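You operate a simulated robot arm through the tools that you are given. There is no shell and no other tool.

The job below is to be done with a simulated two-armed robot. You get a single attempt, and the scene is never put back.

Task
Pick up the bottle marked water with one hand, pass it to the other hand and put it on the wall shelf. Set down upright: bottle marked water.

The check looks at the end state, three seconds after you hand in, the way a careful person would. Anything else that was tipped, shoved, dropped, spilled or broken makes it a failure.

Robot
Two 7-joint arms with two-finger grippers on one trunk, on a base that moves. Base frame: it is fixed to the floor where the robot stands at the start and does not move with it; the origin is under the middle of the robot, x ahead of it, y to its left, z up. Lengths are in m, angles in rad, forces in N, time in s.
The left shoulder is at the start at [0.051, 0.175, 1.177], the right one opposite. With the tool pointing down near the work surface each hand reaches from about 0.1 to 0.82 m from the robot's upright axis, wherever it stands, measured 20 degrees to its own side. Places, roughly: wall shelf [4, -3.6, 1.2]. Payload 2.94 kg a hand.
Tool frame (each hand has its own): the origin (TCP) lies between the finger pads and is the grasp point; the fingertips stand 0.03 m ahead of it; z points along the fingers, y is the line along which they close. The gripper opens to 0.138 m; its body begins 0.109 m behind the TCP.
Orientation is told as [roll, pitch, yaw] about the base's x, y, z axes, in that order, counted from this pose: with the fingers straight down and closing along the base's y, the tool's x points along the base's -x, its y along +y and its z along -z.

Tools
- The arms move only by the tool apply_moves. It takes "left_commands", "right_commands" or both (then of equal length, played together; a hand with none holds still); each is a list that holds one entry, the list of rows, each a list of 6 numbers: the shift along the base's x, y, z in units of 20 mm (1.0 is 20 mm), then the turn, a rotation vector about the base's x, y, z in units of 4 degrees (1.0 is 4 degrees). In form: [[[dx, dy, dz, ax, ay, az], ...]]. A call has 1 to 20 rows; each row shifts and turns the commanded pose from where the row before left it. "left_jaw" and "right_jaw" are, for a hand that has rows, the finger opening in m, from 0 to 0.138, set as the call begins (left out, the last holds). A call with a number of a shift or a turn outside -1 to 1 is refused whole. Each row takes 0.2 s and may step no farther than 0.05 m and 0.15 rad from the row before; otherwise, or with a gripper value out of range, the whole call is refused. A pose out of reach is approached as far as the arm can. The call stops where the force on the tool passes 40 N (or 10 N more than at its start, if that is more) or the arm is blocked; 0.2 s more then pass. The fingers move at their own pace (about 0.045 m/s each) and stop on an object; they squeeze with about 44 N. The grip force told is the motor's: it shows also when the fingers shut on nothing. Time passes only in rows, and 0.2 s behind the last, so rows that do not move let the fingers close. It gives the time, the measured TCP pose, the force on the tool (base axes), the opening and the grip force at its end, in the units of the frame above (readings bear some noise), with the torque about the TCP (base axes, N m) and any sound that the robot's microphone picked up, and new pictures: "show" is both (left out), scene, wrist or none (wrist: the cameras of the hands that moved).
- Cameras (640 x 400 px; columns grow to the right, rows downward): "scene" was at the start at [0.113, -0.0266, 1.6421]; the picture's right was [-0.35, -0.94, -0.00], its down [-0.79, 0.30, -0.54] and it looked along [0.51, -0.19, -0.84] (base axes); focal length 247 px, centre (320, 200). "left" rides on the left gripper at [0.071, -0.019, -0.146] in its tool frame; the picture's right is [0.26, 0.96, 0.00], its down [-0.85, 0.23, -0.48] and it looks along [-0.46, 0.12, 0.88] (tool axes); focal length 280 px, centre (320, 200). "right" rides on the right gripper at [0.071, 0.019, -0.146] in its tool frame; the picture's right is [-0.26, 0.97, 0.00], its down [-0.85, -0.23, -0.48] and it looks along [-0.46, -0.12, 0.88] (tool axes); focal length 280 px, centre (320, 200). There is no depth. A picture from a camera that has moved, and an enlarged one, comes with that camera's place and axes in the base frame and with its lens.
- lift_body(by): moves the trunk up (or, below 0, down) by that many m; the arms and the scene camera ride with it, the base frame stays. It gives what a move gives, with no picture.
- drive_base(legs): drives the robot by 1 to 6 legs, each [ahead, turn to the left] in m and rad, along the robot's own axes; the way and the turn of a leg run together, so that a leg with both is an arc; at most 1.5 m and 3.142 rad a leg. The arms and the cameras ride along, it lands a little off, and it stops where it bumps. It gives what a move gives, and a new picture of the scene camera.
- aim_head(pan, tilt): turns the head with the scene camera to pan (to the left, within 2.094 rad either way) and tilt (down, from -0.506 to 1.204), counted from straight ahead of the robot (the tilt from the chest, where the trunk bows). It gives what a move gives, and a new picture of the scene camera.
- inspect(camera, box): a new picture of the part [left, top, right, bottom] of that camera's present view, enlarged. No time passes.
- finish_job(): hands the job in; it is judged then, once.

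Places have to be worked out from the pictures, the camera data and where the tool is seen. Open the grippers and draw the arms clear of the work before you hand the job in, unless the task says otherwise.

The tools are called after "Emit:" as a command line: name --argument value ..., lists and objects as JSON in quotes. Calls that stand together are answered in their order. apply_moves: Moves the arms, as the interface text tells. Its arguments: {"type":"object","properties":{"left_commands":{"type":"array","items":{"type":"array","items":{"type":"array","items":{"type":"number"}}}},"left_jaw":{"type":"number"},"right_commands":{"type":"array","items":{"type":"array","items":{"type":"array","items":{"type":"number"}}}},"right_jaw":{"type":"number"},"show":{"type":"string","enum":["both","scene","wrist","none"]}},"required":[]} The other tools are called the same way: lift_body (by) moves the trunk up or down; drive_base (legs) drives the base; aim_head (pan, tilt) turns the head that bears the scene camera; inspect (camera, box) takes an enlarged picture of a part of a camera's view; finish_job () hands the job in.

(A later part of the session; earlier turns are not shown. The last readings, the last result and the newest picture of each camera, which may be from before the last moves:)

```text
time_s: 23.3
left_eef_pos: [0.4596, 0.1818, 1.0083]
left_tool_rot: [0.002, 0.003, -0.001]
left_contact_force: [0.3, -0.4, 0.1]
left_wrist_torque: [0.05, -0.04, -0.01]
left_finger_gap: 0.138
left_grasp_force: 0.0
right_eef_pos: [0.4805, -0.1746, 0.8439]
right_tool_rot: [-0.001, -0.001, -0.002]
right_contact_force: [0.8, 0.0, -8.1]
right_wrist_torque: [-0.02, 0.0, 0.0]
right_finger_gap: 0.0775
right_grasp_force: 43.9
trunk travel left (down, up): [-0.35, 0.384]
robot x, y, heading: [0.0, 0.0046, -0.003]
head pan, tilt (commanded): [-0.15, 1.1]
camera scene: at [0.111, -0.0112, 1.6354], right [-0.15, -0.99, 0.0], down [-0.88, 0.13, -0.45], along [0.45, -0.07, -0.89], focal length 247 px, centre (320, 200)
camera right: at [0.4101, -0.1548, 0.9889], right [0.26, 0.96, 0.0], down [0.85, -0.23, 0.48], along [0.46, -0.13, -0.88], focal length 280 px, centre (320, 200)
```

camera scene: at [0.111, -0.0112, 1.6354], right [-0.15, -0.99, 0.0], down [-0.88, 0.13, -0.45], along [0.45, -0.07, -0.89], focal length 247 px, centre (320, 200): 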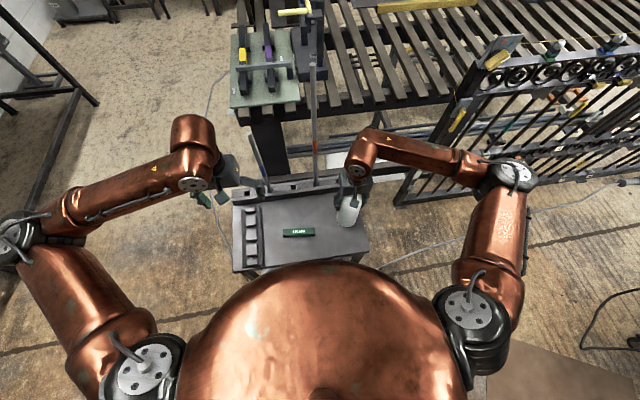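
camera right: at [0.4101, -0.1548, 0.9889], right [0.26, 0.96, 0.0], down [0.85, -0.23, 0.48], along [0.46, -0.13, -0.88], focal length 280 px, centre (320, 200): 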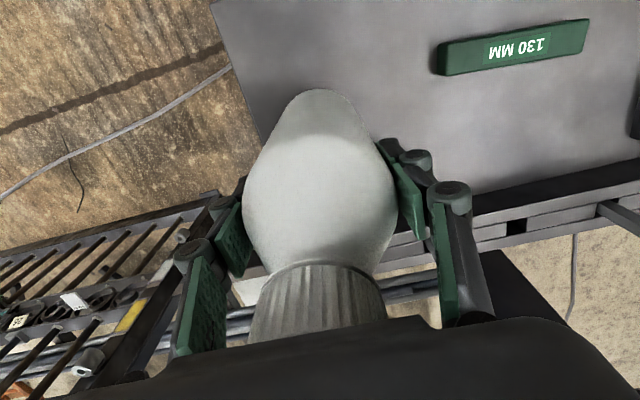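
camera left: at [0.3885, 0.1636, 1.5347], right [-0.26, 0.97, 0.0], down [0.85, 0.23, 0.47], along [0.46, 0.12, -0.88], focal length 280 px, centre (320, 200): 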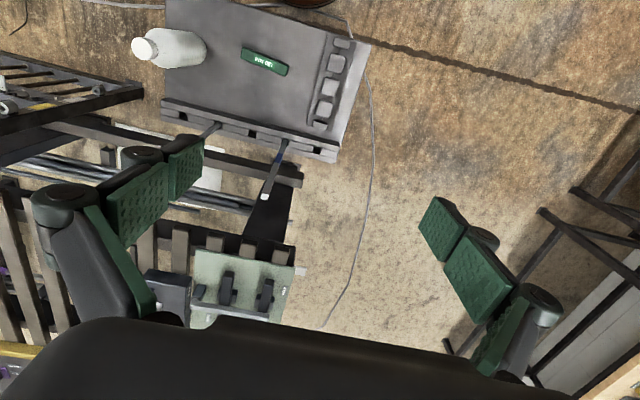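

The hand now carries about 8 N and the bottle sits unmoved in the fingers. I raise it 0.18 m with the arm, then lift the trunk 0.38 m to get above the rods.

Emit:
apply_moves --right_commands '[[[0, 0, 0.6, 0, 0, 0], [0, 0, 0.9, 0, 0, 0], [0, 0, 0.95, 0, 0, 0], [0, 0, 0.95, 0, 0, 0], [0, 0, 0.95, 0, 0, 0], [0, 0, 0.95, 0, 0, 0], [0, 0, 0.95, 0, 0, 0], [0, 0, 0.95, 0, 0, 0], [0, 0, 0.9, 0, 0, 0], [0, 0, 0.6, 0, 0, 0], [0, 0, 0.3, 0, 0, 0]]]' --show "none"

Emit:
lift_body --by 0.38

Emit:
inspect --camera "scene" --box '[0, 0, 640, 400]'

Emit:
inspect --camera "right" --box '[0, 0, 640, 400]'

Emit:
inspect --camera "left" --box '[0, 0, 640, 400]'

```text
time_s: 25.7
left_eef_pos: [0.4616, 0.1817, 1.0077]
left_tool_rot: [-0.001, 0.0, -0.003]
left_contact_force: [0.2, -0.3, 0.1]
left_wrist_torque: [-0.02, -0.01, -0.02]
left_finger_gap: 0.1377
left_grasp_force: 0.1
right_eef_pos: [0.4799, -0.1742, 1.0223]
right_tool_rot: [-0.002, 0.0, -0.002]
right_contact_force: [0.1, -0.1, -7.7]
right_wrist_torque: [0.0, 0.0, 0.0]
right_finger_gap: 0.0776
right_grasp_force: 44.1
trunk travel left (down, up): [-0.35, 0.384]
robot x, y, heading: [-0.003, -0.0014, -0.001]
head pan, tilt (commanded): [-0.15, 1.1]
```

```text
time_s: 29.4
left_eef_pos: [0.4594, 0.1816, 1.3887]
left_tool_rot: [0.0, 0.001, 0.001]
left_contact_force: [-0.6, -0.8, -0.6]
left_wrist_torque: [-0.01, 0.04, 0.02]
left_finger_gap: 0.138
left_grasp_force: 0.1
right_eef_pos: [0.4808, -0.1754, 1.4027]
right_tool_rot: [0.0, 0.0, -0.002]
right_contact_force: [0.1, -0.5, -8.1]
right_wrist_torque: [0.01, 0.01, 0.0]
right_finger_gap: 0.0778
right_grasp_force: 44.1
trunk travel left (down, up): [-0.73, 0.004]
robot x, y, heading: [0.0013, 0.0018, 0.0]
head pan, tilt (commanded): [-0.15, 1.1]
```

```text
1.00 times, centred on (320, 200) of scene (not enlarged: the box is as wide or as high as the picture)
camera zoom: at [0.0437, -0.0112, 2.0152], right [-0.15, -0.99, 0.0], down [-0.88, 0.13, -0.45], along [0.45, -0.07, -0.89], focal length 247 px, centre (320, 200)
```

zoom: 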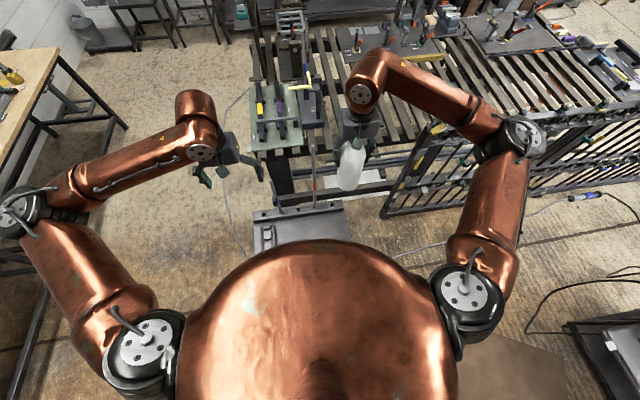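

```text
1.00 times, centred on (320, 200) of right (not enlarged: the box is as wide or as high as the picture)
camera zoom: at [0.4103, -0.155, 1.5481], right [0.26, 0.96, 0.0], down [0.85, -0.23, 0.48], along [0.46, -0.13, -0.88], focal length 280 px, centre (320, 200)
```

zoom: 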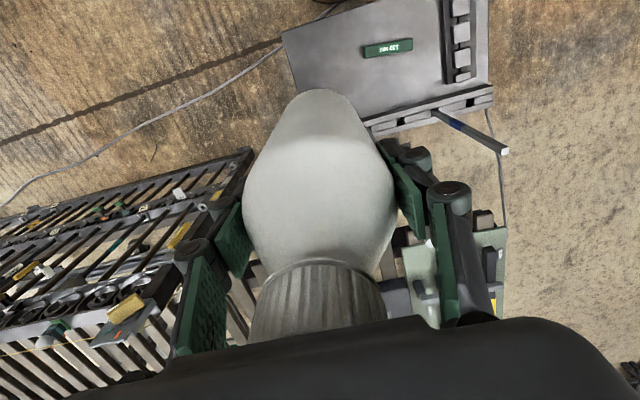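

```text
1.00 times, centred on (320, 200) of left (not enlarged: the box is as wide or as high as the picture)
camera zoom: at [0.3895, 0.1625, 1.5342], right [-0.26, 0.96, 0.0], down [0.85, 0.23, 0.47], along [0.46, 0.12, -0.88], focal length 280 px, centre (320, 200)
```

zoom: 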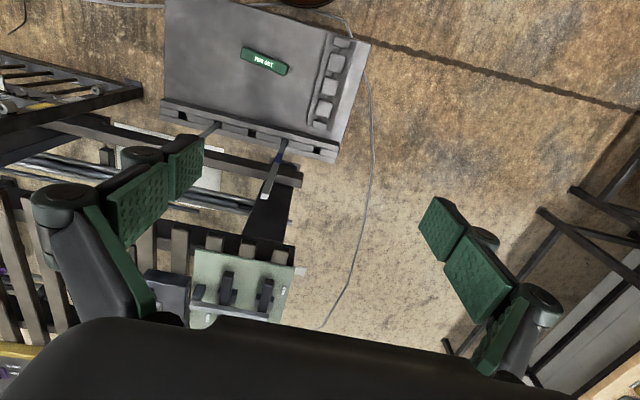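

The bottle hangs at bottom z≈1.27, above the rods. I raise it 47 mm more and carry it to a hand-over place at about [0.69, 0.0], over the rod tops with ~9 cm to spare.

Emit:
apply_moves --right_commands '[[[0, 0, 0.75, 0, 0, 0], [0, 0, 0.8, 0, 0, 0], [0, 0, 0.8, 0, 0, 0], [0.4, 0.35, 0, 0, 0, 0], [0.87, 0.73, 0, 0, 0, 0], [0.87, 0.73, 0, 0, 0, 0], [0.87, 0.73, 0, 0, 0, 0], [0.87, 0.73, 0, 0, 0, 0], [0.87, 0.73, 0, 0, 0, 0], [0.87, 0.73, 0, 0, 0, 0], [0.87, 0.73, 0, 0, 0, 0], [0.87, 0.73, 0, 0, 0, 0], [0.87, 0.73, 0, 0, 0, 0], [0.87, 0.73, 0, 0, 0, 0], [0.87, 0.73, 0, 0, 0, 0], [0.4, 0.35, 0, 0, 0, 0]]]'

```text
time_s: 32.8
left_eef_pos: [0.4608, 0.1835, 1.3878]
left_tool_rot: [-0.001, 0.001, 0.0]
left_contact_force: [0.1, 0.3, -0.2]
left_wrist_torque: [0.0, 0.04, 0.02]
left_finger_gap: 0.138
left_grasp_force: 0.1
right_eef_pos: [0.6899, 0.0021, 1.4488]
right_tool_rot: [0.001, 0.0, -0.002]
right_contact_force: [0.2, 0.3, -7.2]
right_wrist_torque: [-0.01, 0.01, -0.01]
right_finger_gap: 0.0776
right_grasp_force: 44.2
trunk travel left (down, up): [-0.73, 0.004]
robot x, y, heading: [0.0025, -0.0033, -0.002]
head pan, tilt (commanded): [-0.15, 1.1]
camera scene: at [0.0442, -0.0092, 2.0153], right [-0.15, -0.99, 0.0], down [-0.88, 0.13, -0.45], along [0.45, -0.07, -0.89], focal length 247 px, centre (320, 200)
camera right: at [0.619, 0.0217, 1.596], right [0.26, 0.96, 0.0], down [0.85, -0.23, 0.48], along [0.46, -0.13, -0.88], focal length 280 px, centre (320, 200)
```

scene: 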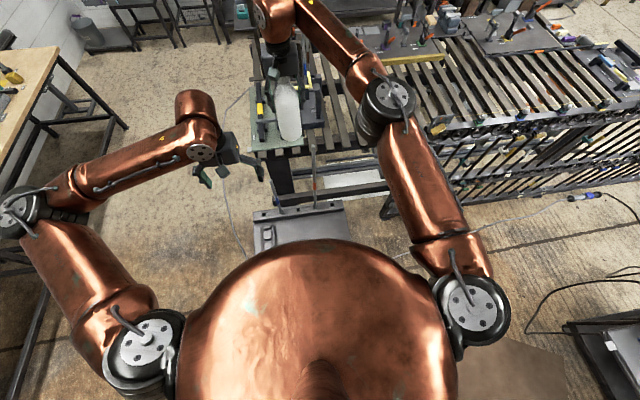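
right: 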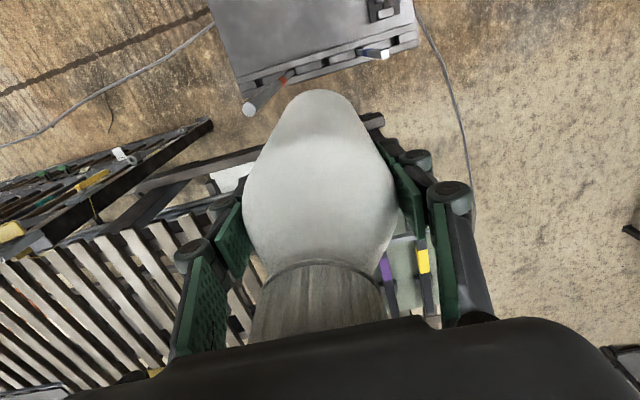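

The bottle is now at about [0.69, 0.0] with its bottom at z≈1.314. I tilt the head for a view of the hand-over and swing the left hand from pointing down to pointing forward (25° below level), keeping it well to the side.

Emit:
aim_head --pan 0.0 --tilt 0.75

Emit:
apply_moves --left_commands '[[[0.26, 0.05, -0.07, 0, -0.956, 0], [0.26, 0.05, -0.07, 0, -0.956, 0], [0.26, 0.05, -0.07, 0, -0.956, 0], [0.26, 0.05, -0.07, 0, -0.956, 0], [0.26, 0.05, -0.07, 0, -0.956, 0], [0.26, 0.05, -0.07, 0, -0.956, 0], [0.26, 0.05, -0.07, 0, -0.956, 0], [0.26, 0.05, -0.07, 0, -0.956, 0]]]' --left_jaw 0.138

```text
time_s: 33.6
left_eef_pos: [0.4596, 0.1816, 1.389]
left_tool_rot: [0.0, 0.003, 0.001]
left_contact_force: [0.5, 0.4, 0.1]
left_wrist_torque: [0.04, -0.02, 0.01]
left_finger_gap: 0.1378
left_grasp_force: 0.2
right_eef_pos: [0.6901, 0.001, 1.449]
right_tool_rot: [0.001, 0.001, -0.003]
right_contact_force: [1.1, -0.1, -6.9]
right_wrist_torque: [0.04, 0.0, -0.05]
right_finger_gap: 0.0775
right_grasp_force: 43.7
trunk travel left (down, up): [-0.73, 0.004]
robot x, y, heading: [0.0028, -0.0008, -0.001]
head pan, tilt (commanded): [0.0, 0.75]
camera scene: at [0.0643, -0.0018, 2.0409], right [0.0, -1.0, 0.0], down [-0.68, 0.0, -0.73], along [0.73, 0.0, -0.68], focal length 247 px, centre (320, 200)
```

scene: 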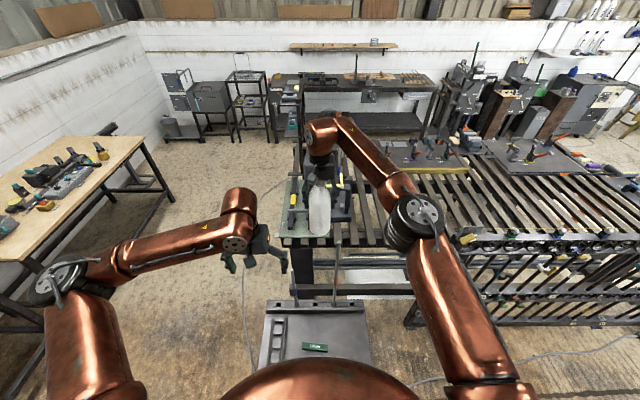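

```text
time_s: 35.4
left_eef_pos: [0.5025, 0.1901, 1.3756]
left_tool_rot: [0.0, -0.534, -0.001]
left_contact_force: [0.4, 0.0, 0.8]
left_wrist_torque: [-0.04, 0.03, 0.0]
left_finger_gap: 0.1382
left_grasp_force: 0.0
right_eef_pos: [0.6886, 0.001, 1.4488]
right_tool_rot: [0.002, 0.001, -0.003]
right_contact_force: [0.4, -1.1, -7.5]
right_wrist_torque: [-0.01, -0.01, 0.01]
right_finger_gap: 0.0775
right_grasp_force: 44.1
trunk travel left (down, up): [-0.73, 0.004]
robot x, y, heading: [-0.0021, 0.0026, -0.003]
head pan, tilt (commanded): [0.0, 0.75]
camera scene: at [0.065, -0.0009, 2.041], right [0.0, -1.0, 0.0], down [-0.68, 0.0, -0.73], along [0.73, 0.0, -0.68], focal length 247 px, centre (320, 200)
camera left: at [0.3677, 0.171, 1.4667], right [-0.23, 0.96, -0.13], down [0.49, 0.23, 0.84], along [0.84, 0.13, -0.52], focal length 280 px, centre (320, 200)
```

scene: 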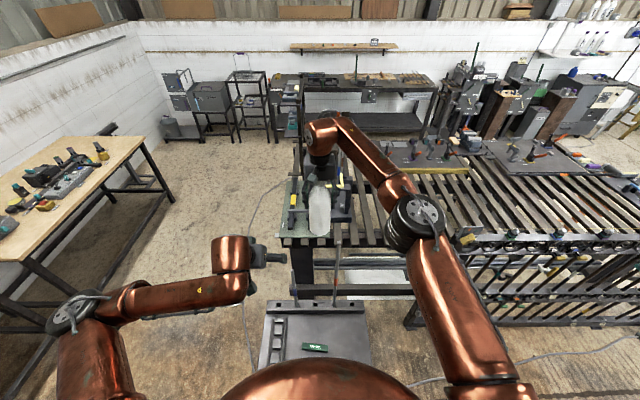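
left: 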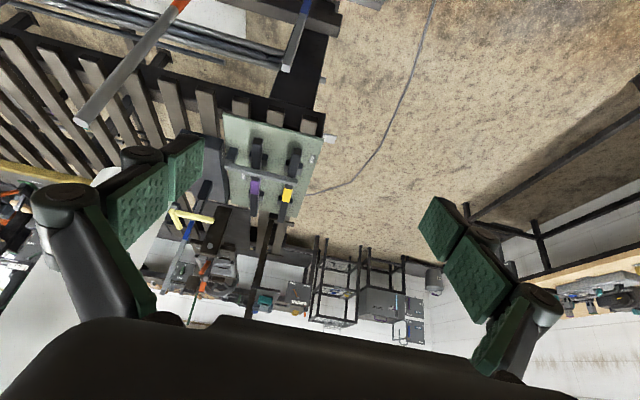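

The left hand turned 31° as planned. I continue to 65° (25° below level).

Emit:
apply_moves --left_commands '[[[0.26, 0.05, -0.07, 0, -0.956, 0], [0.26, 0.05, -0.07, 0, -0.956, 0], [0.26, 0.05, -0.07, 0, -0.956, 0], [0.26, 0.05, -0.07, 0, -0.956, 0], [0.26, 0.05, -0.07, 0, -0.956, 0], [0.26, 0.05, -0.07, 0, -0.956, 0], [0.26, 0.05, -0.07, 0, -0.956, 0], [0.26, 0.05, -0.07, 0, -0.956, 0], [0.26, 0.05, -0.07, 0, -0.956, 0]]]' --left_jaw 0.138

```text
time_s: 37.4
left_eef_pos: [0.5481, 0.2006, 1.364]
left_tool_rot: [-0.001, -1.136, 0.0]
left_contact_force: [-0.6, -0.3, 0.4]
left_wrist_torque: [0.0, -0.03, 0.0]
left_finger_gap: 0.1378
left_grasp_force: 0.0
right_eef_pos: [0.689, -0.0, 1.4497]
right_tool_rot: [0.0, 0.0, -0.001]
right_contact_force: [0.1, -0.4, -7.3]
right_wrist_torque: [0.0, 0.02, -0.01]
right_finger_gap: 0.0774
right_grasp_force: 44.0
trunk travel left (down, up): [-0.73, 0.004]
robot x, y, heading: [-0.0003, -0.0001, 0.001]
head pan, tilt (commanded): [0.0, 0.75]
camera scene: at [0.0639, -0.0009, 2.041], right [0.0, -1.0, 0.0], down [-0.68, 0.0, -0.73], along [0.73, 0.0, -0.68], focal length 247 px, centre (320, 200)
camera left: at [0.3862, 0.1808, 1.3626], right [-0.11, 0.97, -0.24], down [-0.07, 0.23, 0.97], along [0.99, 0.12, 0.04], focal length 280 px, centre (320, 200)
```

scene: 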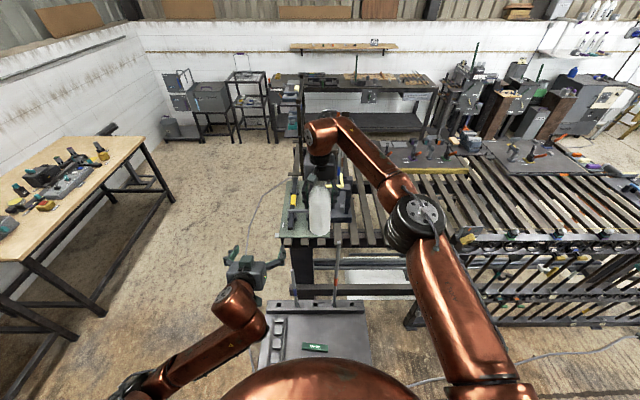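
left: 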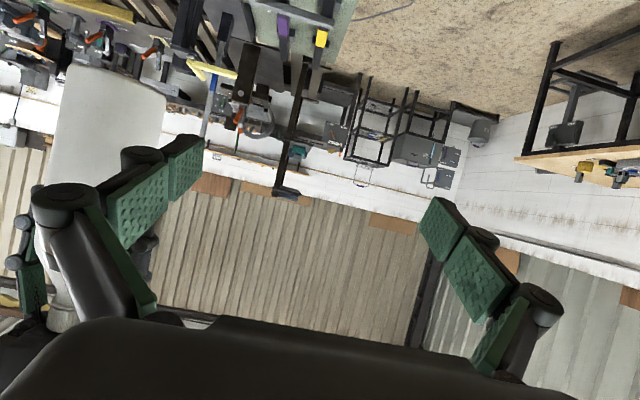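

The left hand points forward at 25° below level, and its camera sees the bottle beside it. I turn it 20° to the right and slide it behind the bottle, stopping 15 cm short.

Emit:
apply_moves --left_commands '[[[0, -0.93, 0, 0, 0, -0.625], [0, -0.93, 0, 0, 0, -0.625], [0, -0.93, 0, 0, 0, -0.625], [0, -0.93, 0, 0, 0, -0.625], [0, -0.93, 0, 0, 0, -0.625], [0, -0.93, 0, 0, 0, -0.625], [0, -0.93, 0, 0, 0, -0.625], [0, -0.93, 0, 0, 0, -0.625]]]' --left_jaw 0.138

```text
time_s: 39.2
left_eef_pos: [0.55, 0.0503, 1.3637]
left_tool_rot: [-0.001, -1.133, -0.348]
left_contact_force: [0.3, -1.0, -0.6]
left_wrist_torque: [0.02, 0.03, 0.01]
left_finger_gap: 0.1379
left_grasp_force: 0.1
right_eef_pos: [0.6905, -0.0, 1.45]
right_tool_rot: [-0.001, -0.001, -0.002]
right_contact_force: [0.2, -0.5, -7.6]
right_wrist_torque: [0.02, 0.0, 0.04]
right_finger_gap: 0.0776
right_grasp_force: 44.3
trunk travel left (down, up): [-0.73, 0.004]
robot x, y, heading: [0.0, 0.0017, 0.003]
head pan, tilt (commanded): [0.0, 0.75]
camera scene: at [0.0646, -0.0021, 2.041], right [0.0, -1.0, 0.0], down [-0.68, 0.0, -0.73], along [0.73, 0.0, -0.68], focal length 247 px, centre (320, 200)
camera left: at [0.3912, 0.0875, 1.3624], right [0.23, 0.94, -0.24], down [0.01, 0.24, 0.97], along [0.97, -0.22, 0.04], focal length 280 px, centre (320, 200)
```

scene: 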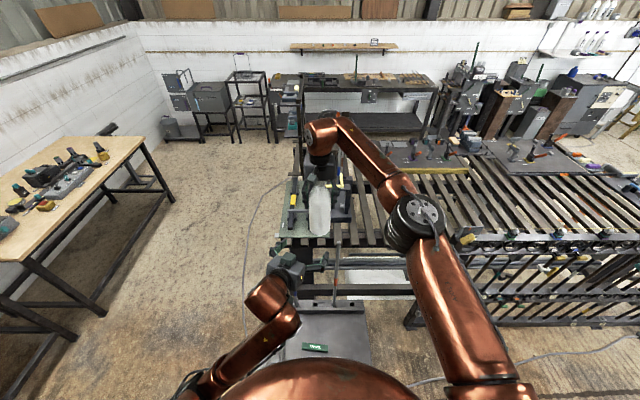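
left: 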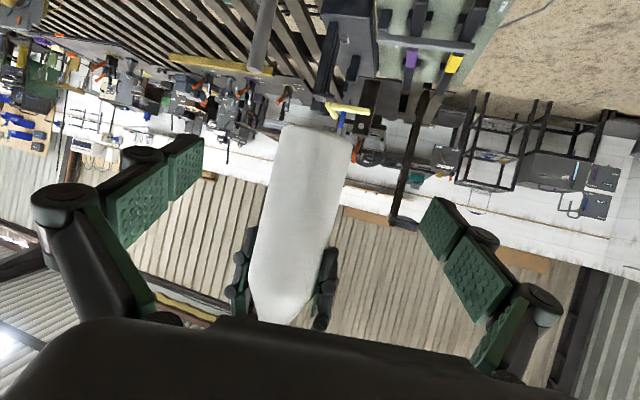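

The bottle is centred between the open left fingers, and the grip height falls between its bottom and the right fingertips. I advance horizontally along the hand's direction, two thirds of the way first.

Emit:
apply_moves --left_commands '[[[0.786, -0.28, 0, 0, 0, 0], [0.786, -0.28, 0, 0, 0, 0], [0.786, -0.28, 0, 0, 0, 0], [0.786, -0.28, 0, 0, 0, 0], [0.786, -0.28, 0, 0, 0, 0], [0.786, -0.28, 0, 0, 0, 0]]]' --left_jaw 0.138

Emit:
inspect --camera "scene" --box '[220, 100, 420, 320]'

```text
time_s: 40.6
left_eef_pos: [0.6426, 0.0168, 1.3643]
left_tool_rot: [0.0, -1.131, -0.349]
left_contact_force: [0.0, 0.5, 0.0]
left_wrist_torque: [0.01, -0.01, -0.02]
left_finger_gap: 0.138
left_grasp_force: 0.0
right_eef_pos: [0.6904, -0.0002, 1.4496]
right_tool_rot: [0.001, 0.0, -0.002]
right_contact_force: [-0.3, 0.2, -7.6]
right_wrist_torque: [0.0, -0.01, 0.02]
right_finger_gap: 0.0775
right_grasp_force: 44.4
trunk travel left (down, up): [-0.73, 0.004]
robot x, y, heading: [-0.0013, 0.0025, -0.004]
head pan, tilt (commanded): [0.0, 0.75]
camera scene: at [0.0651, -0.0017, 2.041], right [0.0, -1.0, 0.0], down [-0.68, 0.0, -0.73], along [0.73, 0.0, -0.68], focal length 247 px, centre (320, 200)
camera left: at [0.4838, 0.0549, 1.3628], right [0.23, 0.94, -0.24], down [0.01, 0.24, 0.97], along [0.97, -0.22, 0.04], focal length 280 px, centre (320, 200)
```

scene: 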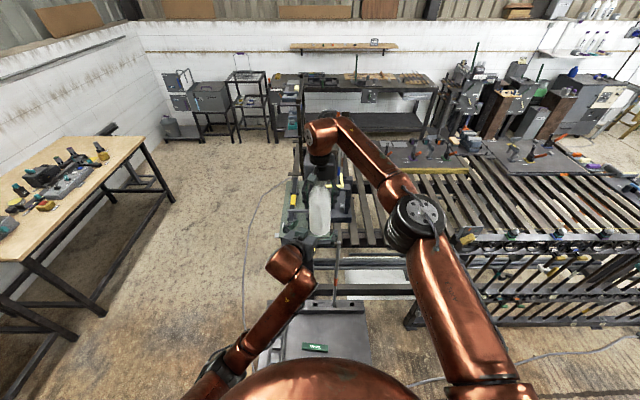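
left: 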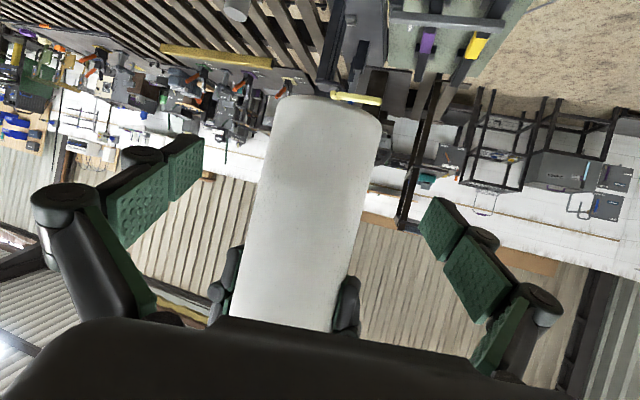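

```text
1.82 times, centred on (320, 210) of scene
camera zoom: at [0.0651, -0.0017, 2.041], right [0.0, -1.0, 0.0], down [-0.68, 0.0, -0.73], along [0.73, 0.0, -0.68], focal length 450 px, centre (320, 182)
```

zoom: 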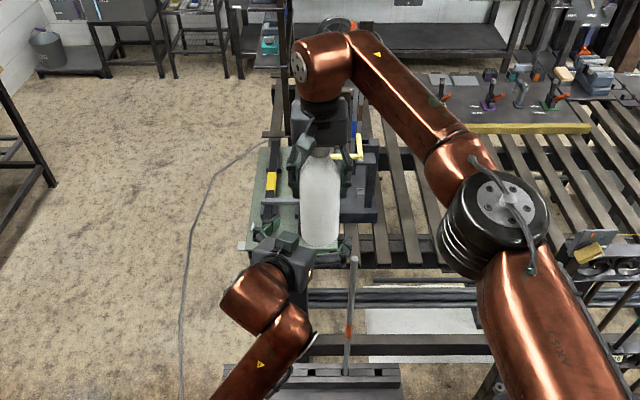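

The bottle is still centred and nothing touches. I advance the remaining 5 cm so the bottle axis lies at the left TCP.

Emit:
apply_moves --left_commands '[[[0.81, -0.283, 0, 0, 0, 0], [0.81, -0.283, 0, 0, 0, 0], [0.81, -0.283, 0, 0, 0, 0]]]' --left_jaw 0.138

Emit:
inspect --camera "scene" --box '[270, 120, 390, 260]'

```text
time_s: 41.4
left_eef_pos: [0.6912, -0.0003, 1.3647]
left_tool_rot: [-0.001, -1.132, -0.347]
left_contact_force: [0.6, 0.5, 0.3]
left_wrist_torque: [0.0, -0.01, 0.01]
left_finger_gap: 0.1379
left_grasp_force: 0.1
right_eef_pos: [0.6895, 0.0006, 1.451]
right_tool_rot: [-0.002, 0.0, -0.003]
right_contact_force: [0.0, -0.5, -7.7]
right_wrist_torque: [-0.01, 0.02, -0.01]
right_finger_gap: 0.0774
right_grasp_force: 43.9
trunk travel left (down, up): [-0.73, 0.004]
robot x, y, heading: [-0.0005, 0.0012, 0.002]
head pan, tilt (commanded): [0.0, 0.75]
camera scene: at [0.0648, -0.0017, 2.041], right [0.0, -1.0, 0.0], down [-0.68, 0.0, -0.73], along [0.73, 0.0, -0.68], focal length 247 px, centre (320, 200)
camera left: at [0.5324, 0.0373, 1.3631], right [0.22, 0.94, -0.24], down [0.01, 0.24, 0.97], along [0.97, -0.22, 0.04], focal length 280 px, centre (320, 200)
```

scene: 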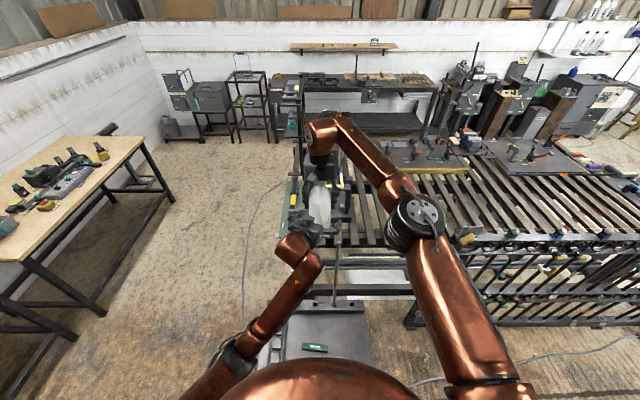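
left: 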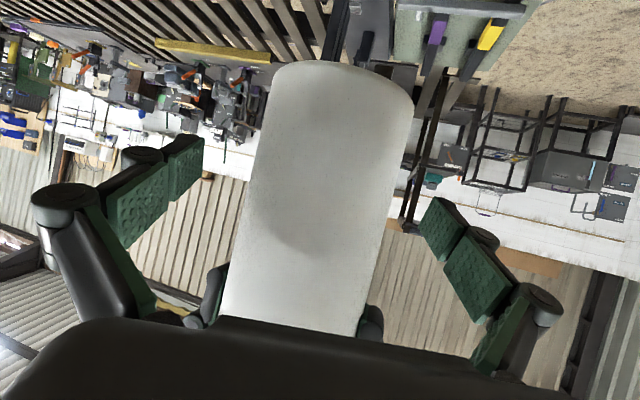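

```text
2.86 times, centred on (330, 190) of scene
camera zoom: at [0.0648, -0.0017, 2.041], right [0.0, -1.0, 0.0], down [-0.68, 0.0, -0.73], along [0.73, 0.0, -0.68], focal length 706 px, centre (291, 229)
```

zoom: 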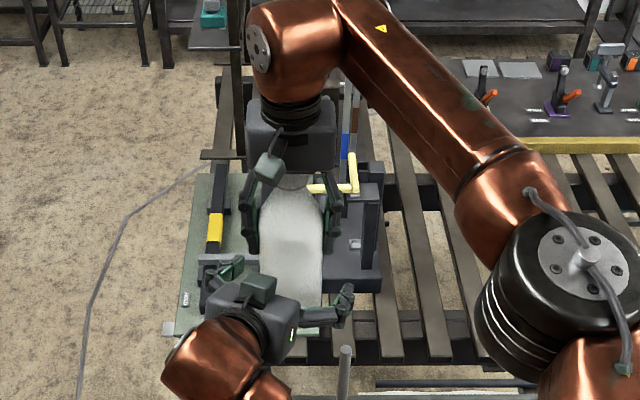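

Both hands now surround the bottle at different heights without contact. I close the left gripper.

Emit:
apply_moves --left_commands '[[[0, 0, 0, 0, 0, 0], [0, 0, 0, 0, 0, 0], [0, 0, 0, 0, 0, 0], [0, 0, 0, 0, 0, 0], [0, 0, 0, 0, 0, 0], [0, 0, 0, 0, 0, 0], [0, 0, 0, 0, 0, 0]]]' --left_jaw 0.0

Emit:
inspect --camera "scene" --box '[270, 120, 390, 260]'

```text
time_s: 43.0
left_eef_pos: [0.6895, -0.0001, 1.3648]
left_tool_rot: [0.0, -1.132, -0.347]
left_contact_force: [-1.0, 1.9, 1.1]
left_wrist_torque: [0.1, -0.06, 0.09]
left_finger_gap: 0.0768
left_grasp_force: 44.5
right_eef_pos: [0.6895, 0.0009, 1.4488]
right_tool_rot: [0.0, -0.002, -0.002]
right_contact_force: [1.1, -1.4, -8.0]
right_wrist_torque: [-0.26, -0.02, -0.12]
right_finger_gap: 0.0779
right_grasp_force: 43.9
trunk travel left (down, up): [-0.73, 0.004]
robot x, y, heading: [0.0002, -0.0003, -0.0]
head pan, tilt (commanded): [0.0, 0.75]
camera scene: at [0.0645, -0.0015, 2.041], right [0.0, -1.0, 0.0], down [-0.68, 0.0, -0.73], along [0.73, 0.0, -0.68], focal length 247 px, centre (320, 200)
camera left: at [0.5321, 0.0374, 1.3633], right [0.23, 0.94, -0.24], down [0.01, 0.24, 0.97], along [0.97, -0.22, 0.04], focal length 280 px, centre (320, 200)
```

scene: 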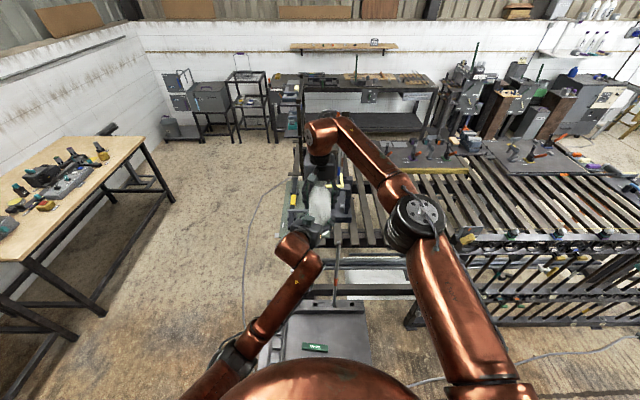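
left: 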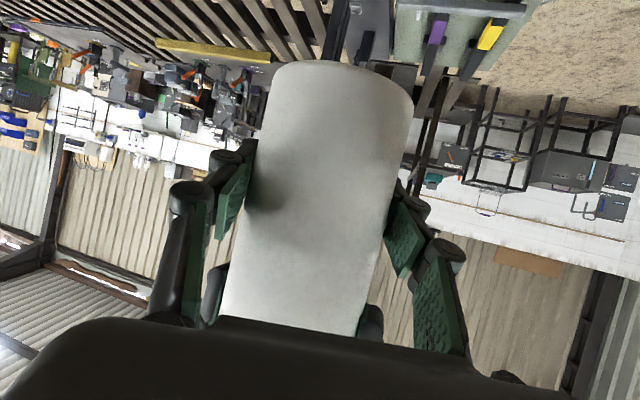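

```text
2.86 times, centred on (330, 190) of scene
camera zoom: at [0.0645, -0.0015, 2.041], right [0.0, -1.0, 0.0], down [-0.68, 0.0, -0.73], along [0.73, 0.0, -0.68], focal length 706 px, centre (291, 229)
```

zoom: 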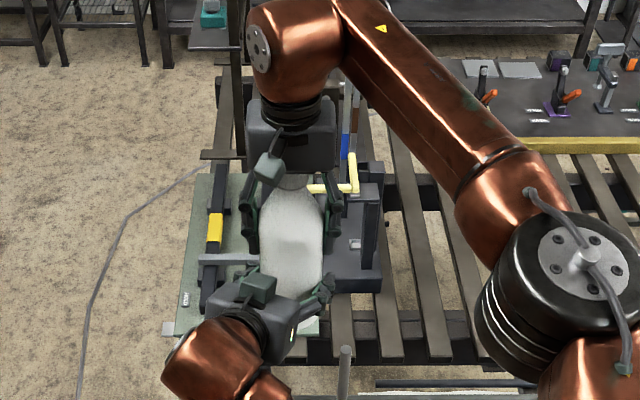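

Left grip is firm (44.5 N at 0.077 m gap). I open the right hand while everything holds still.

Emit:
apply_moves --right_commands '[[[0, 0, 0, 0, 0, 0], [0, 0, 0, 0, 0, 0], [0, 0, 0, 0, 0, 0], [0, 0, 0, 0, 0, 0], [0, 0, 0, 0, 0, 0], [0, 0, 0, 0, 0, 0]]]' --right_jaw 0.138

Emit:
inspect --camera "left" --box '[0, 0, 640, 400]'

```text
time_s: 44.4
left_eef_pos: [0.6907, 0.0002, 1.3655]
left_tool_rot: [-0.001, -1.134, -0.348]
left_contact_force: [0.3, 0.5, -0.5]
left_wrist_torque: [0.02, -0.03, 0.04]
left_finger_gap: 0.0768
left_grasp_force: 43.8
right_eef_pos: [0.6895, 0.001, 1.4502]
right_tool_rot: [-0.001, 0.001, -0.001]
right_contact_force: [-0.5, 0.5, -0.1]
right_wrist_torque: [0.02, 0.0, 0.0]
right_finger_gap: 0.138
right_grasp_force: 0.1
trunk travel left (down, up): [-0.73, 0.004]
robot x, y, heading: [0.0028, -0.0012, -0.001]
head pan, tilt (commanded): [0.0, 0.75]
camera scene: at [0.0645, -0.0014, 2.041], right [0.0, -1.0, 0.0], down [-0.68, 0.0, -0.73], along [0.73, 0.0, -0.68], focal length 247 px, centre (320, 200)
camera right: at [0.6186, 0.0203, 1.5959], right [0.26, 0.96, 0.0], down [0.85, -0.23, 0.48], along [0.46, -0.13, -0.88], focal length 280 px, centre (320, 200)
```

scene: 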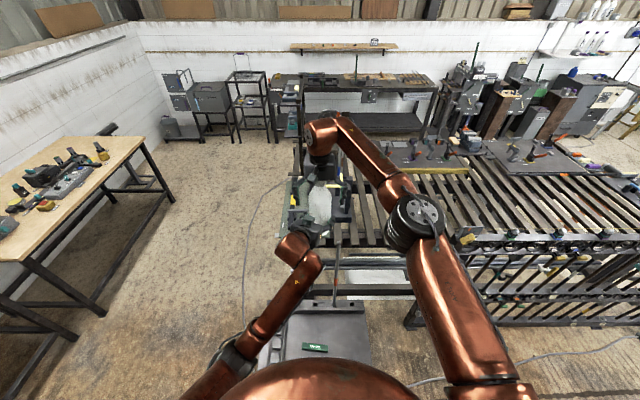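
right: 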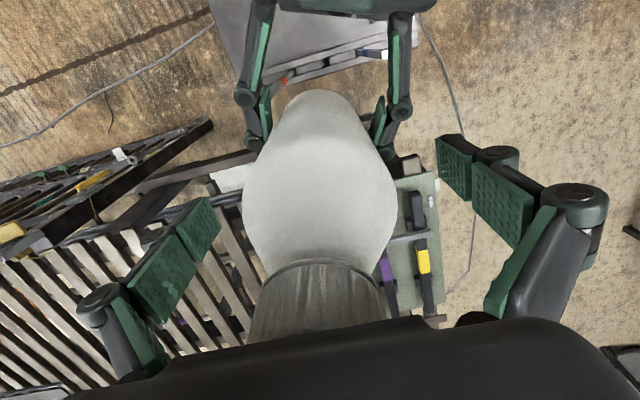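

```text
1.00 times, centred on (320, 200) of left (not enlarged: the box is as wide or as high as the picture)
camera zoom: at [0.532, 0.0373, 1.3632], right [0.23, 0.94, -0.24], down [0.01, 0.24, 0.97], along [0.97, -0.22, 0.04], focal length 280 px, centre (320, 200)
```

zoom: 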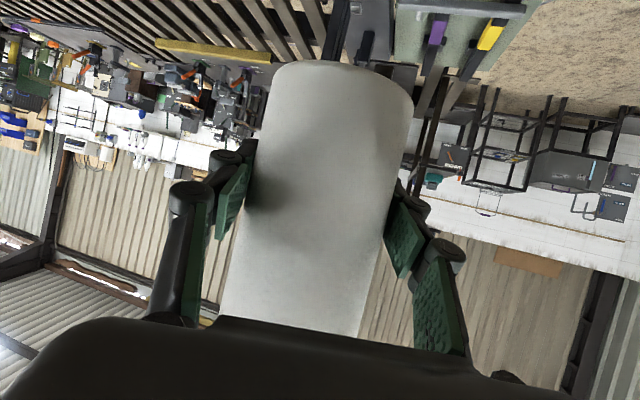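

The right hand is open and the bottle stays in the left fingers. I raise the right hand straight up clear of the cap and re-read the left hand's load.

Emit:
apply_moves --right_commands '[[[0, 0, 0.5, 0, 0, 0], [0, 0, 0.9, 0, 0, 0], [0, 0, 0.9, 0, 0, 0], [0, 0, 0.9, 0, 0, 0], [0, 0, 0.9, 0, 0, 0], [0, 0, 0.9, 0, 0, 0], [0, 0, 0.9, 0, 0, 0], [0, 0, 0.9, 0, 0, 0], [0, 0, 0.9, 0, 0, 0]]]' --right_jaw 0.138

```text
time_s: 46.4
left_eef_pos: [0.6898, 0.0008, 1.3651]
left_tool_rot: [-0.001, -1.132, -0.347]
left_contact_force: [-0.5, 0.5, 0.1]
left_wrist_torque: [-0.01, 0.0, 0.01]
left_finger_gap: 0.077
left_grasp_force: 44.1
right_eef_pos: [0.6855, 0.0024, 1.5534]
right_tool_rot: [-0.002, -0.001, -0.002]
right_contact_force: [0.3, -0.2, 0.4]
right_wrist_torque: [0.0, 0.01, 0.0]
right_finger_gap: 0.138
right_grasp_force: 0.0
right hand out of reach, approached as far as the arm can: row 7, 8, 9
trunk travel left (down, up): [-0.73, 0.004]
robot x, y, heading: [-0.0002, -0.0033, -0.001]
head pan, tilt (commanded): [0.0, 0.75]
camera scene: at [0.064, -0.0005, 2.041], right [0.0, -1.0, 0.0], down [-0.68, 0.0, -0.73], along [0.73, 0.0, -0.68], focal length 247 px, centre (320, 200)
camera right: at [0.6147, 0.0206, 1.6988], right [0.26, 0.97, 0.0], down [0.85, -0.23, 0.48], along [0.46, -0.12, -0.88], focal length 280 px, centre (320, 200)
```

scene: 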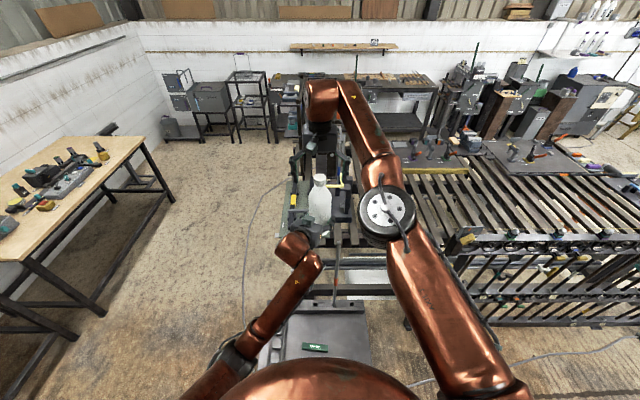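
right: 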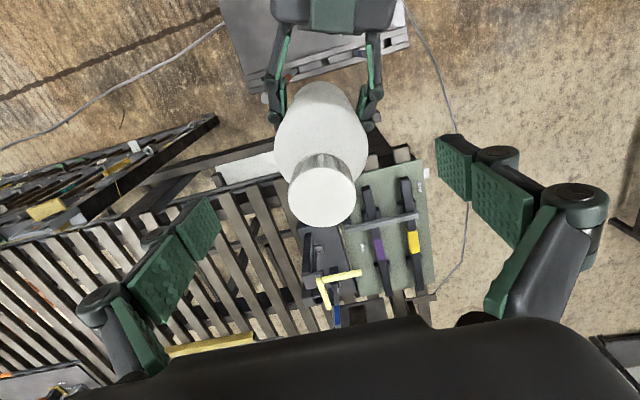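

The right hand reached its upper limit with fingertips still about 3 cm below the cap top, straddling it. The fingers close along y, so I move it back (-x) and up together, which frees reach and clears the cap.

Emit:
apply_moves --right_commands '[[[-0.5, 0, 0, 0, 0, 0], [-0.5, 0, 0.4, 0, 0, 0], [-0.5, 0, 0.6, 0, 0, 0], [-0.5, 0, 0.6, 0, 0, 0], [-0.4, 0, 0.6, 0, 0, 0]]]' --right_jaw 0.138

Emit:
inspect --camera "scene" --box '[260, 60, 440, 280]'

```text
time_s: 47.6
left_eef_pos: [0.6897, 0.0002, 1.3659]
left_tool_rot: [-0.002, -1.133, -0.349]
left_contact_force: [-1.6, -0.4, 0.1]
left_wrist_torque: [-0.01, -0.02, 0.02]
left_finger_gap: 0.0771
left_grasp_force: 43.9
right_eef_pos: [0.6363, 0.0021, 1.5974]
right_tool_rot: [0.0, -0.001, -0.001]
right_contact_force: [0.5, -0.4, -0.2]
right_wrist_torque: [-0.02, -0.01, -0.01]
right_finger_gap: 0.1379
right_grasp_force: 0.1
trunk travel left (down, up): [-0.73, 0.004]
robot x, y, heading: [-0.0005, 0.001, -0.001]
head pan, tilt (commanded): [0.0, 0.75]
camera scene: at [0.0635, -0.0011, 2.041], right [0.0, -1.0, 0.0], down [-0.68, 0.0, -0.73], along [0.73, 0.0, -0.68], focal length 247 px, centre (320, 200)
camera right: at [0.5652, 0.0214, 1.7432], right [0.26, 0.96, 0.0], down [0.85, -0.23, 0.48], along [0.46, -0.13, -0.88], focal length 280 px, centre (320, 200)
```

scene: 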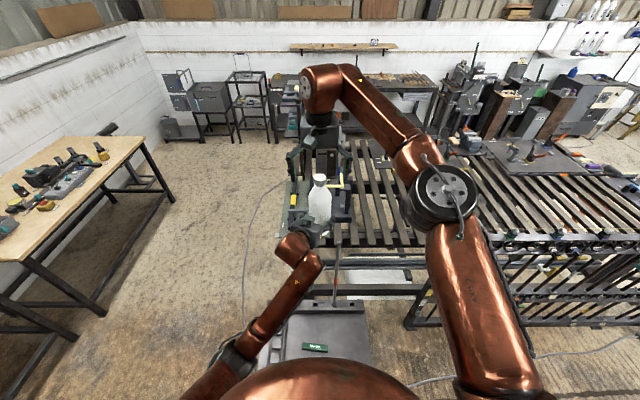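
right: 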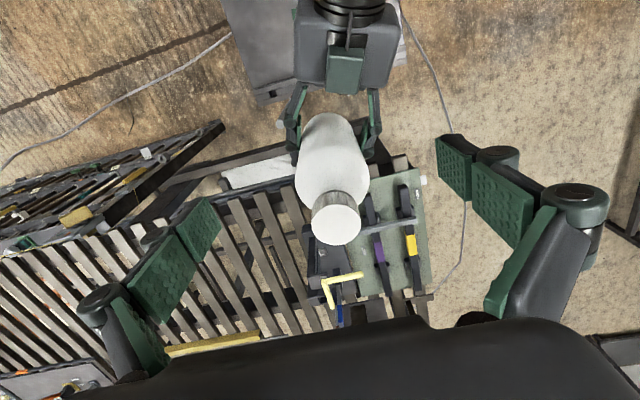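

```text
1.82 times, centred on (350, 170) of scene
camera zoom: at [0.0635, -0.0011, 2.041], right [0.0, -1.0, 0.0], down [-0.68, 0.0, -0.73], along [0.73, 0.0, -0.68], focal length 450 px, centre (266, 254)
```

zoom: 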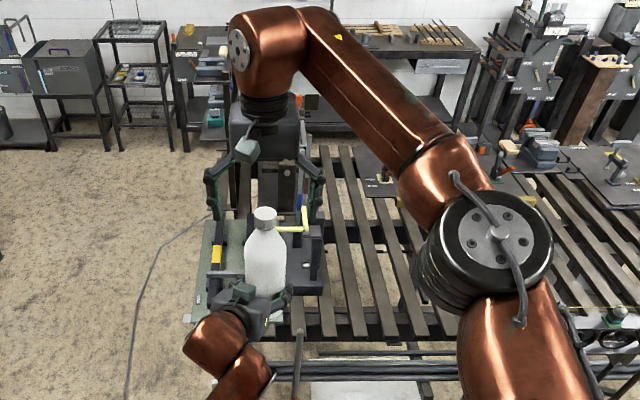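

The right fingertips are now above the cap, and the bottle stands upright in the left hand. I take the right hand up slightly, off to the right and back to a tucked place.

Emit:
apply_moves --right_commands '[[[-0.4, 0, 0.7, 0, 0, 0], [-0.3, -0.5, 0.5, 0, 0, 0], [-0.1, -0.95, 0, 0, 0, 0], [-0.1, -0.95, 0, 0, 0, 0], [-0.1, -0.95, 0, 0, 0, 0], [-0.1, -0.95, 0, 0, 0, 0], [-0.1, -0.95, 0, 0, 0, 0], [-0.1, -0.95, 0, 0, 0, 0], [-0.1, -0.95, 0, 0, 0, 0], [-0.1, -0.95, 0, 0, 0, 0], [-0.1, -0.95, 0, 0, 0, 0], [-0.3, -0.95, -0.3, 0, 0, 0], [-0.5, -0.95, -0.6, 0, 0, 0], [-0.9, -0.5, -0.9, 0, 0, 0], [-0.9, -0.5, -0.9, 0, 0, 0], [-0.9, -0.5, -0.9, 0, 0, 0], [-0.9, 0, -0.9, 0, 0, 0], [-0.9, 0, -0.9, 0, 0, 0], [-0.9, 0, -0.9, 0, 0, 0], [-0.9, 0, -0.9, 0, 0, 0]]]' --right_jaw 0.138

```text
time_s: 51.8
left_eef_pos: [0.6907, -0.0019, 1.3649]
left_tool_rot: [0.0, -1.132, -0.35]
left_contact_force: [-1.1, -0.5, -0.7]
left_wrist_torque: [-0.03, -0.06, -0.02]
left_finger_gap: 0.077
left_grasp_force: 44.0
right_eef_pos: [0.4625, -0.2488, 1.4775]
right_tool_rot: [0.0, -0.001, 0.0]
right_contact_force: [0.5, -0.1, 1.1]
right_wrist_torque: [0.01, 0.01, -0.01]
right_finger_gap: 0.1379
right_grasp_force: 0.1
trunk travel left (down, up): [-0.73, 0.004]
robot x, y, heading: [-0.0014, 0.0019, -0.004]
head pan, tilt (commanded): [0.0, 0.75]
camera scene: at [0.0639, -0.0023, 2.041], right [0.0, -1.0, 0.0], down [-0.68, 0.0, -0.73], along [0.73, 0.0, -0.68], focal length 247 px, centre (320, 200)
camera right: at [0.3924, -0.2289, 1.6239], right [0.26, 0.96, 0.0], down [0.85, -0.23, 0.48], along [0.46, -0.12, -0.88], focal length 280 px, centre (320, 200)
```

scene: 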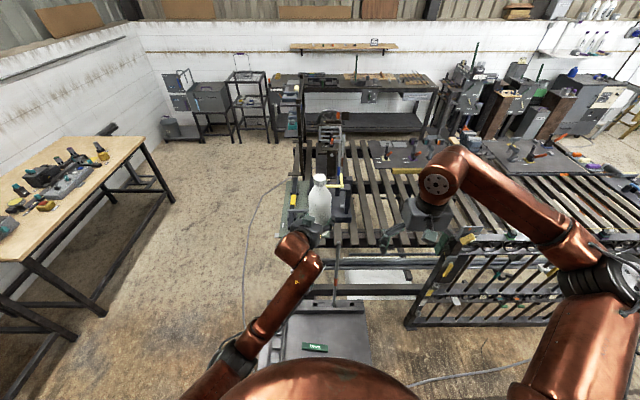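
right: 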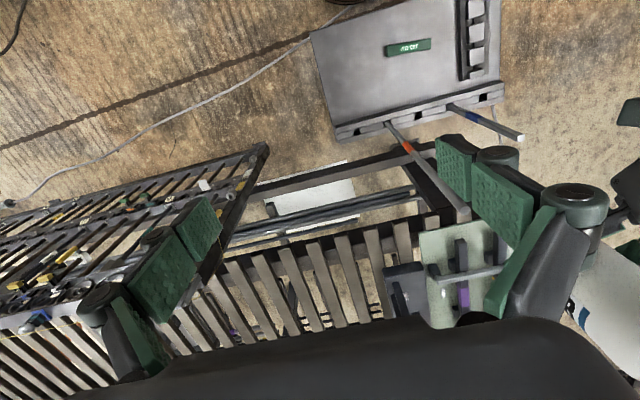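

The right hand is clear. I draw the bottle in closer to the body for driving, then look behind the robot before I move the base.

Emit:
apply_moves --left_commands '[[[-0.4, 0.2, 0.1, 0, 0, 0], [-0.8, 0.38, 0.2, 0, 0, 0], [-0.8, 0.38, 0.2, 0, 0, 0], [-0.8, 0.38, 0.2, 0, 0, 0], [-0.8, 0.38, 0.2, 0, 0, 0], [-0.8, 0.38, 0.2, 0, 0, 0], [-0.8, 0.38, 0.2, 0, 0, 0], [-0.8, 0.38, 0.2, 0, 0, 0], [-0.8, 0.38, 0.2, 0, 0, 0], [-0.4, 0.2, 0.1, 0, 0, 0]]]'

Emit:
aim_head --pan 2.09 --tilt 0.9

Emit:
aim_head --pan -2.0 --tilt 0.9

```text
time_s: 54.0
left_eef_pos: [0.5472, 0.0679, 1.4]
left_tool_rot: [0.0, -1.131, -0.349]
left_contact_force: [-0.1, -0.8, -8.3]
left_wrist_torque: [-0.01, -0.03, 0.03]
left_finger_gap: 0.0773
left_grasp_force: 44.1
right_eef_pos: [0.4625, -0.2498, 1.4772]
right_tool_rot: [-0.001, 0.001, -0.002]
right_contact_force: [-0.1, -0.2, 1.1]
right_wrist_torque: [0.0, 0.01, -0.03]
right_finger_gap: 0.1379
right_grasp_force: 0.0
trunk travel left (down, up): [-0.73, 0.004]
robot x, y, heading: [0.0012, 0.0002, -0.0]
head pan, tilt (commanded): [0.0, 0.75]
camera scene: at [0.0639, -0.0016, 2.041], right [0.0, -1.0, 0.0], down [-0.68, 0.0, -0.73], along [0.73, 0.0, -0.68], focal length 247 px, centre (320, 200)
camera left: at [0.3882, 0.1056, 1.3993], right [0.23, 0.94, -0.24], down [0.01, 0.24, 0.97], along [0.97, -0.22, 0.04], focal length 280 px, centre (320, 200)
```

scene: 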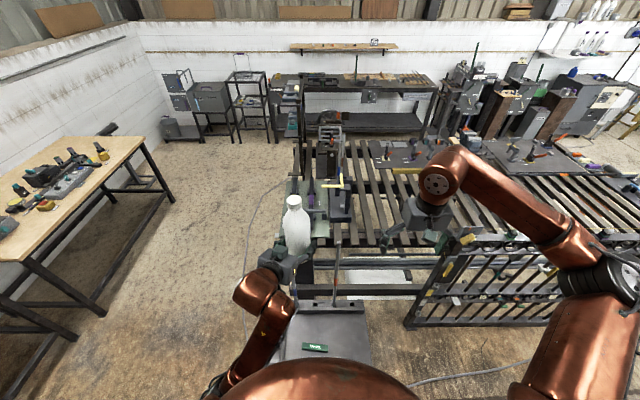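
left: 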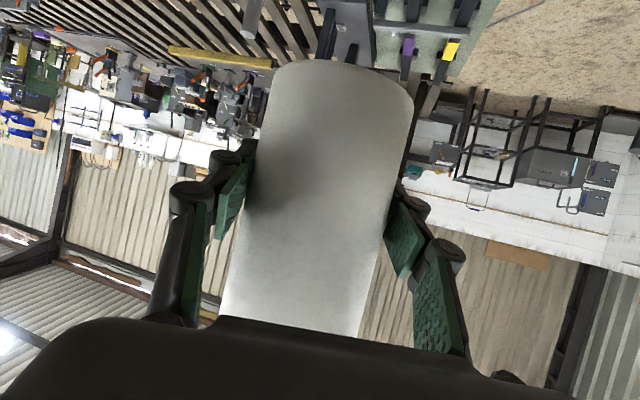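

```text
time_s: 56.0
left_eef_pos: [0.5467, 0.0671, 1.4016]
left_tool_rot: [0.0, -1.133, -0.349]
left_contact_force: [0.0, 0.2, -7.0]
left_wrist_torque: [-0.02, -0.03, -0.01]
left_finger_gap: 0.077
left_grasp_force: 43.7
right_eef_pos: [0.4651, -0.2482, 1.4792]
right_tool_rot: [-0.001, 0.0, -0.002]
right_contact_force: [0.5, -0.6, 0.2]
right_wrist_torque: [-0.01, 0.02, -0.01]
right_finger_gap: 0.1379
right_grasp_force: 0.1
trunk travel left (down, up): [-0.73, 0.004]
robot x, y, heading: [0.0029, 0.0009, 0.006]
head pan, tilt (commanded): [2.089, 0.901]
camera scene: at [-0.0562, 0.0638, 2.0292], right [0.87, 0.49, 0.0], down [0.39, -0.68, -0.62], along [-0.31, 0.54, -0.78], focal length 247 px, centre (320, 200)
```

scene: 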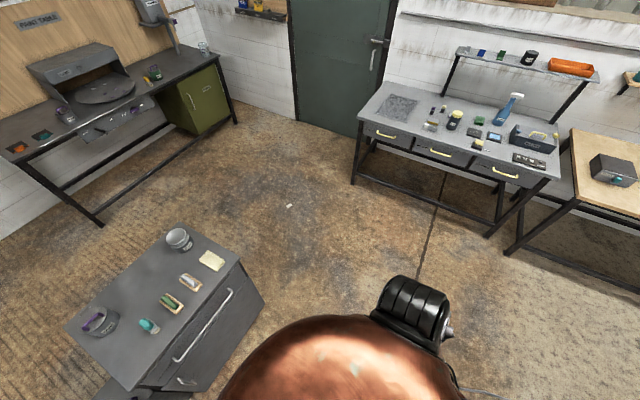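

```text
time_s: 59.4
left_eef_pos: [0.5477, 0.0683, 1.4012]
left_tool_rot: [0.002, -1.132, -0.35]
left_contact_force: [-0.2, -0.6, -7.6]
left_wrist_torque: [0.01, 0.0, 0.01]
left_finger_gap: 0.0771
left_grasp_force: 43.6
right_eef_pos: [0.4625, -0.2491, 1.4784]
right_tool_rot: [0.0, 0.0, -0.003]
right_contact_force: [-0.1, -0.1, 0.7]
right_wrist_torque: [-0.01, -0.01, -0.02]
right_finger_gap: 0.1383
right_grasp_force: 0.0
trunk travel left (down, up): [-0.73, 0.004]
robot x, y, heading: [-0.0006, -0.0009, 0.0]
head pan, tilt (commanded): [-2.0, 0.901]
camera scene: at [-0.0502, -0.0705, 2.0292], right [-0.91, 0.42, 0.0], down [0.33, 0.71, -0.62], along [-0.26, -0.56, -0.78], focal length 247 px, centre (320, 200)
```

scene: 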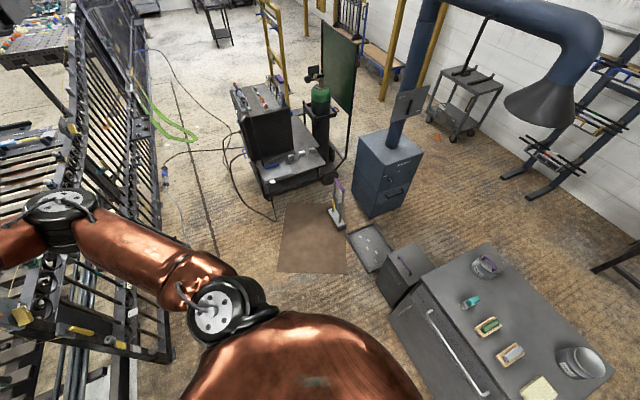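

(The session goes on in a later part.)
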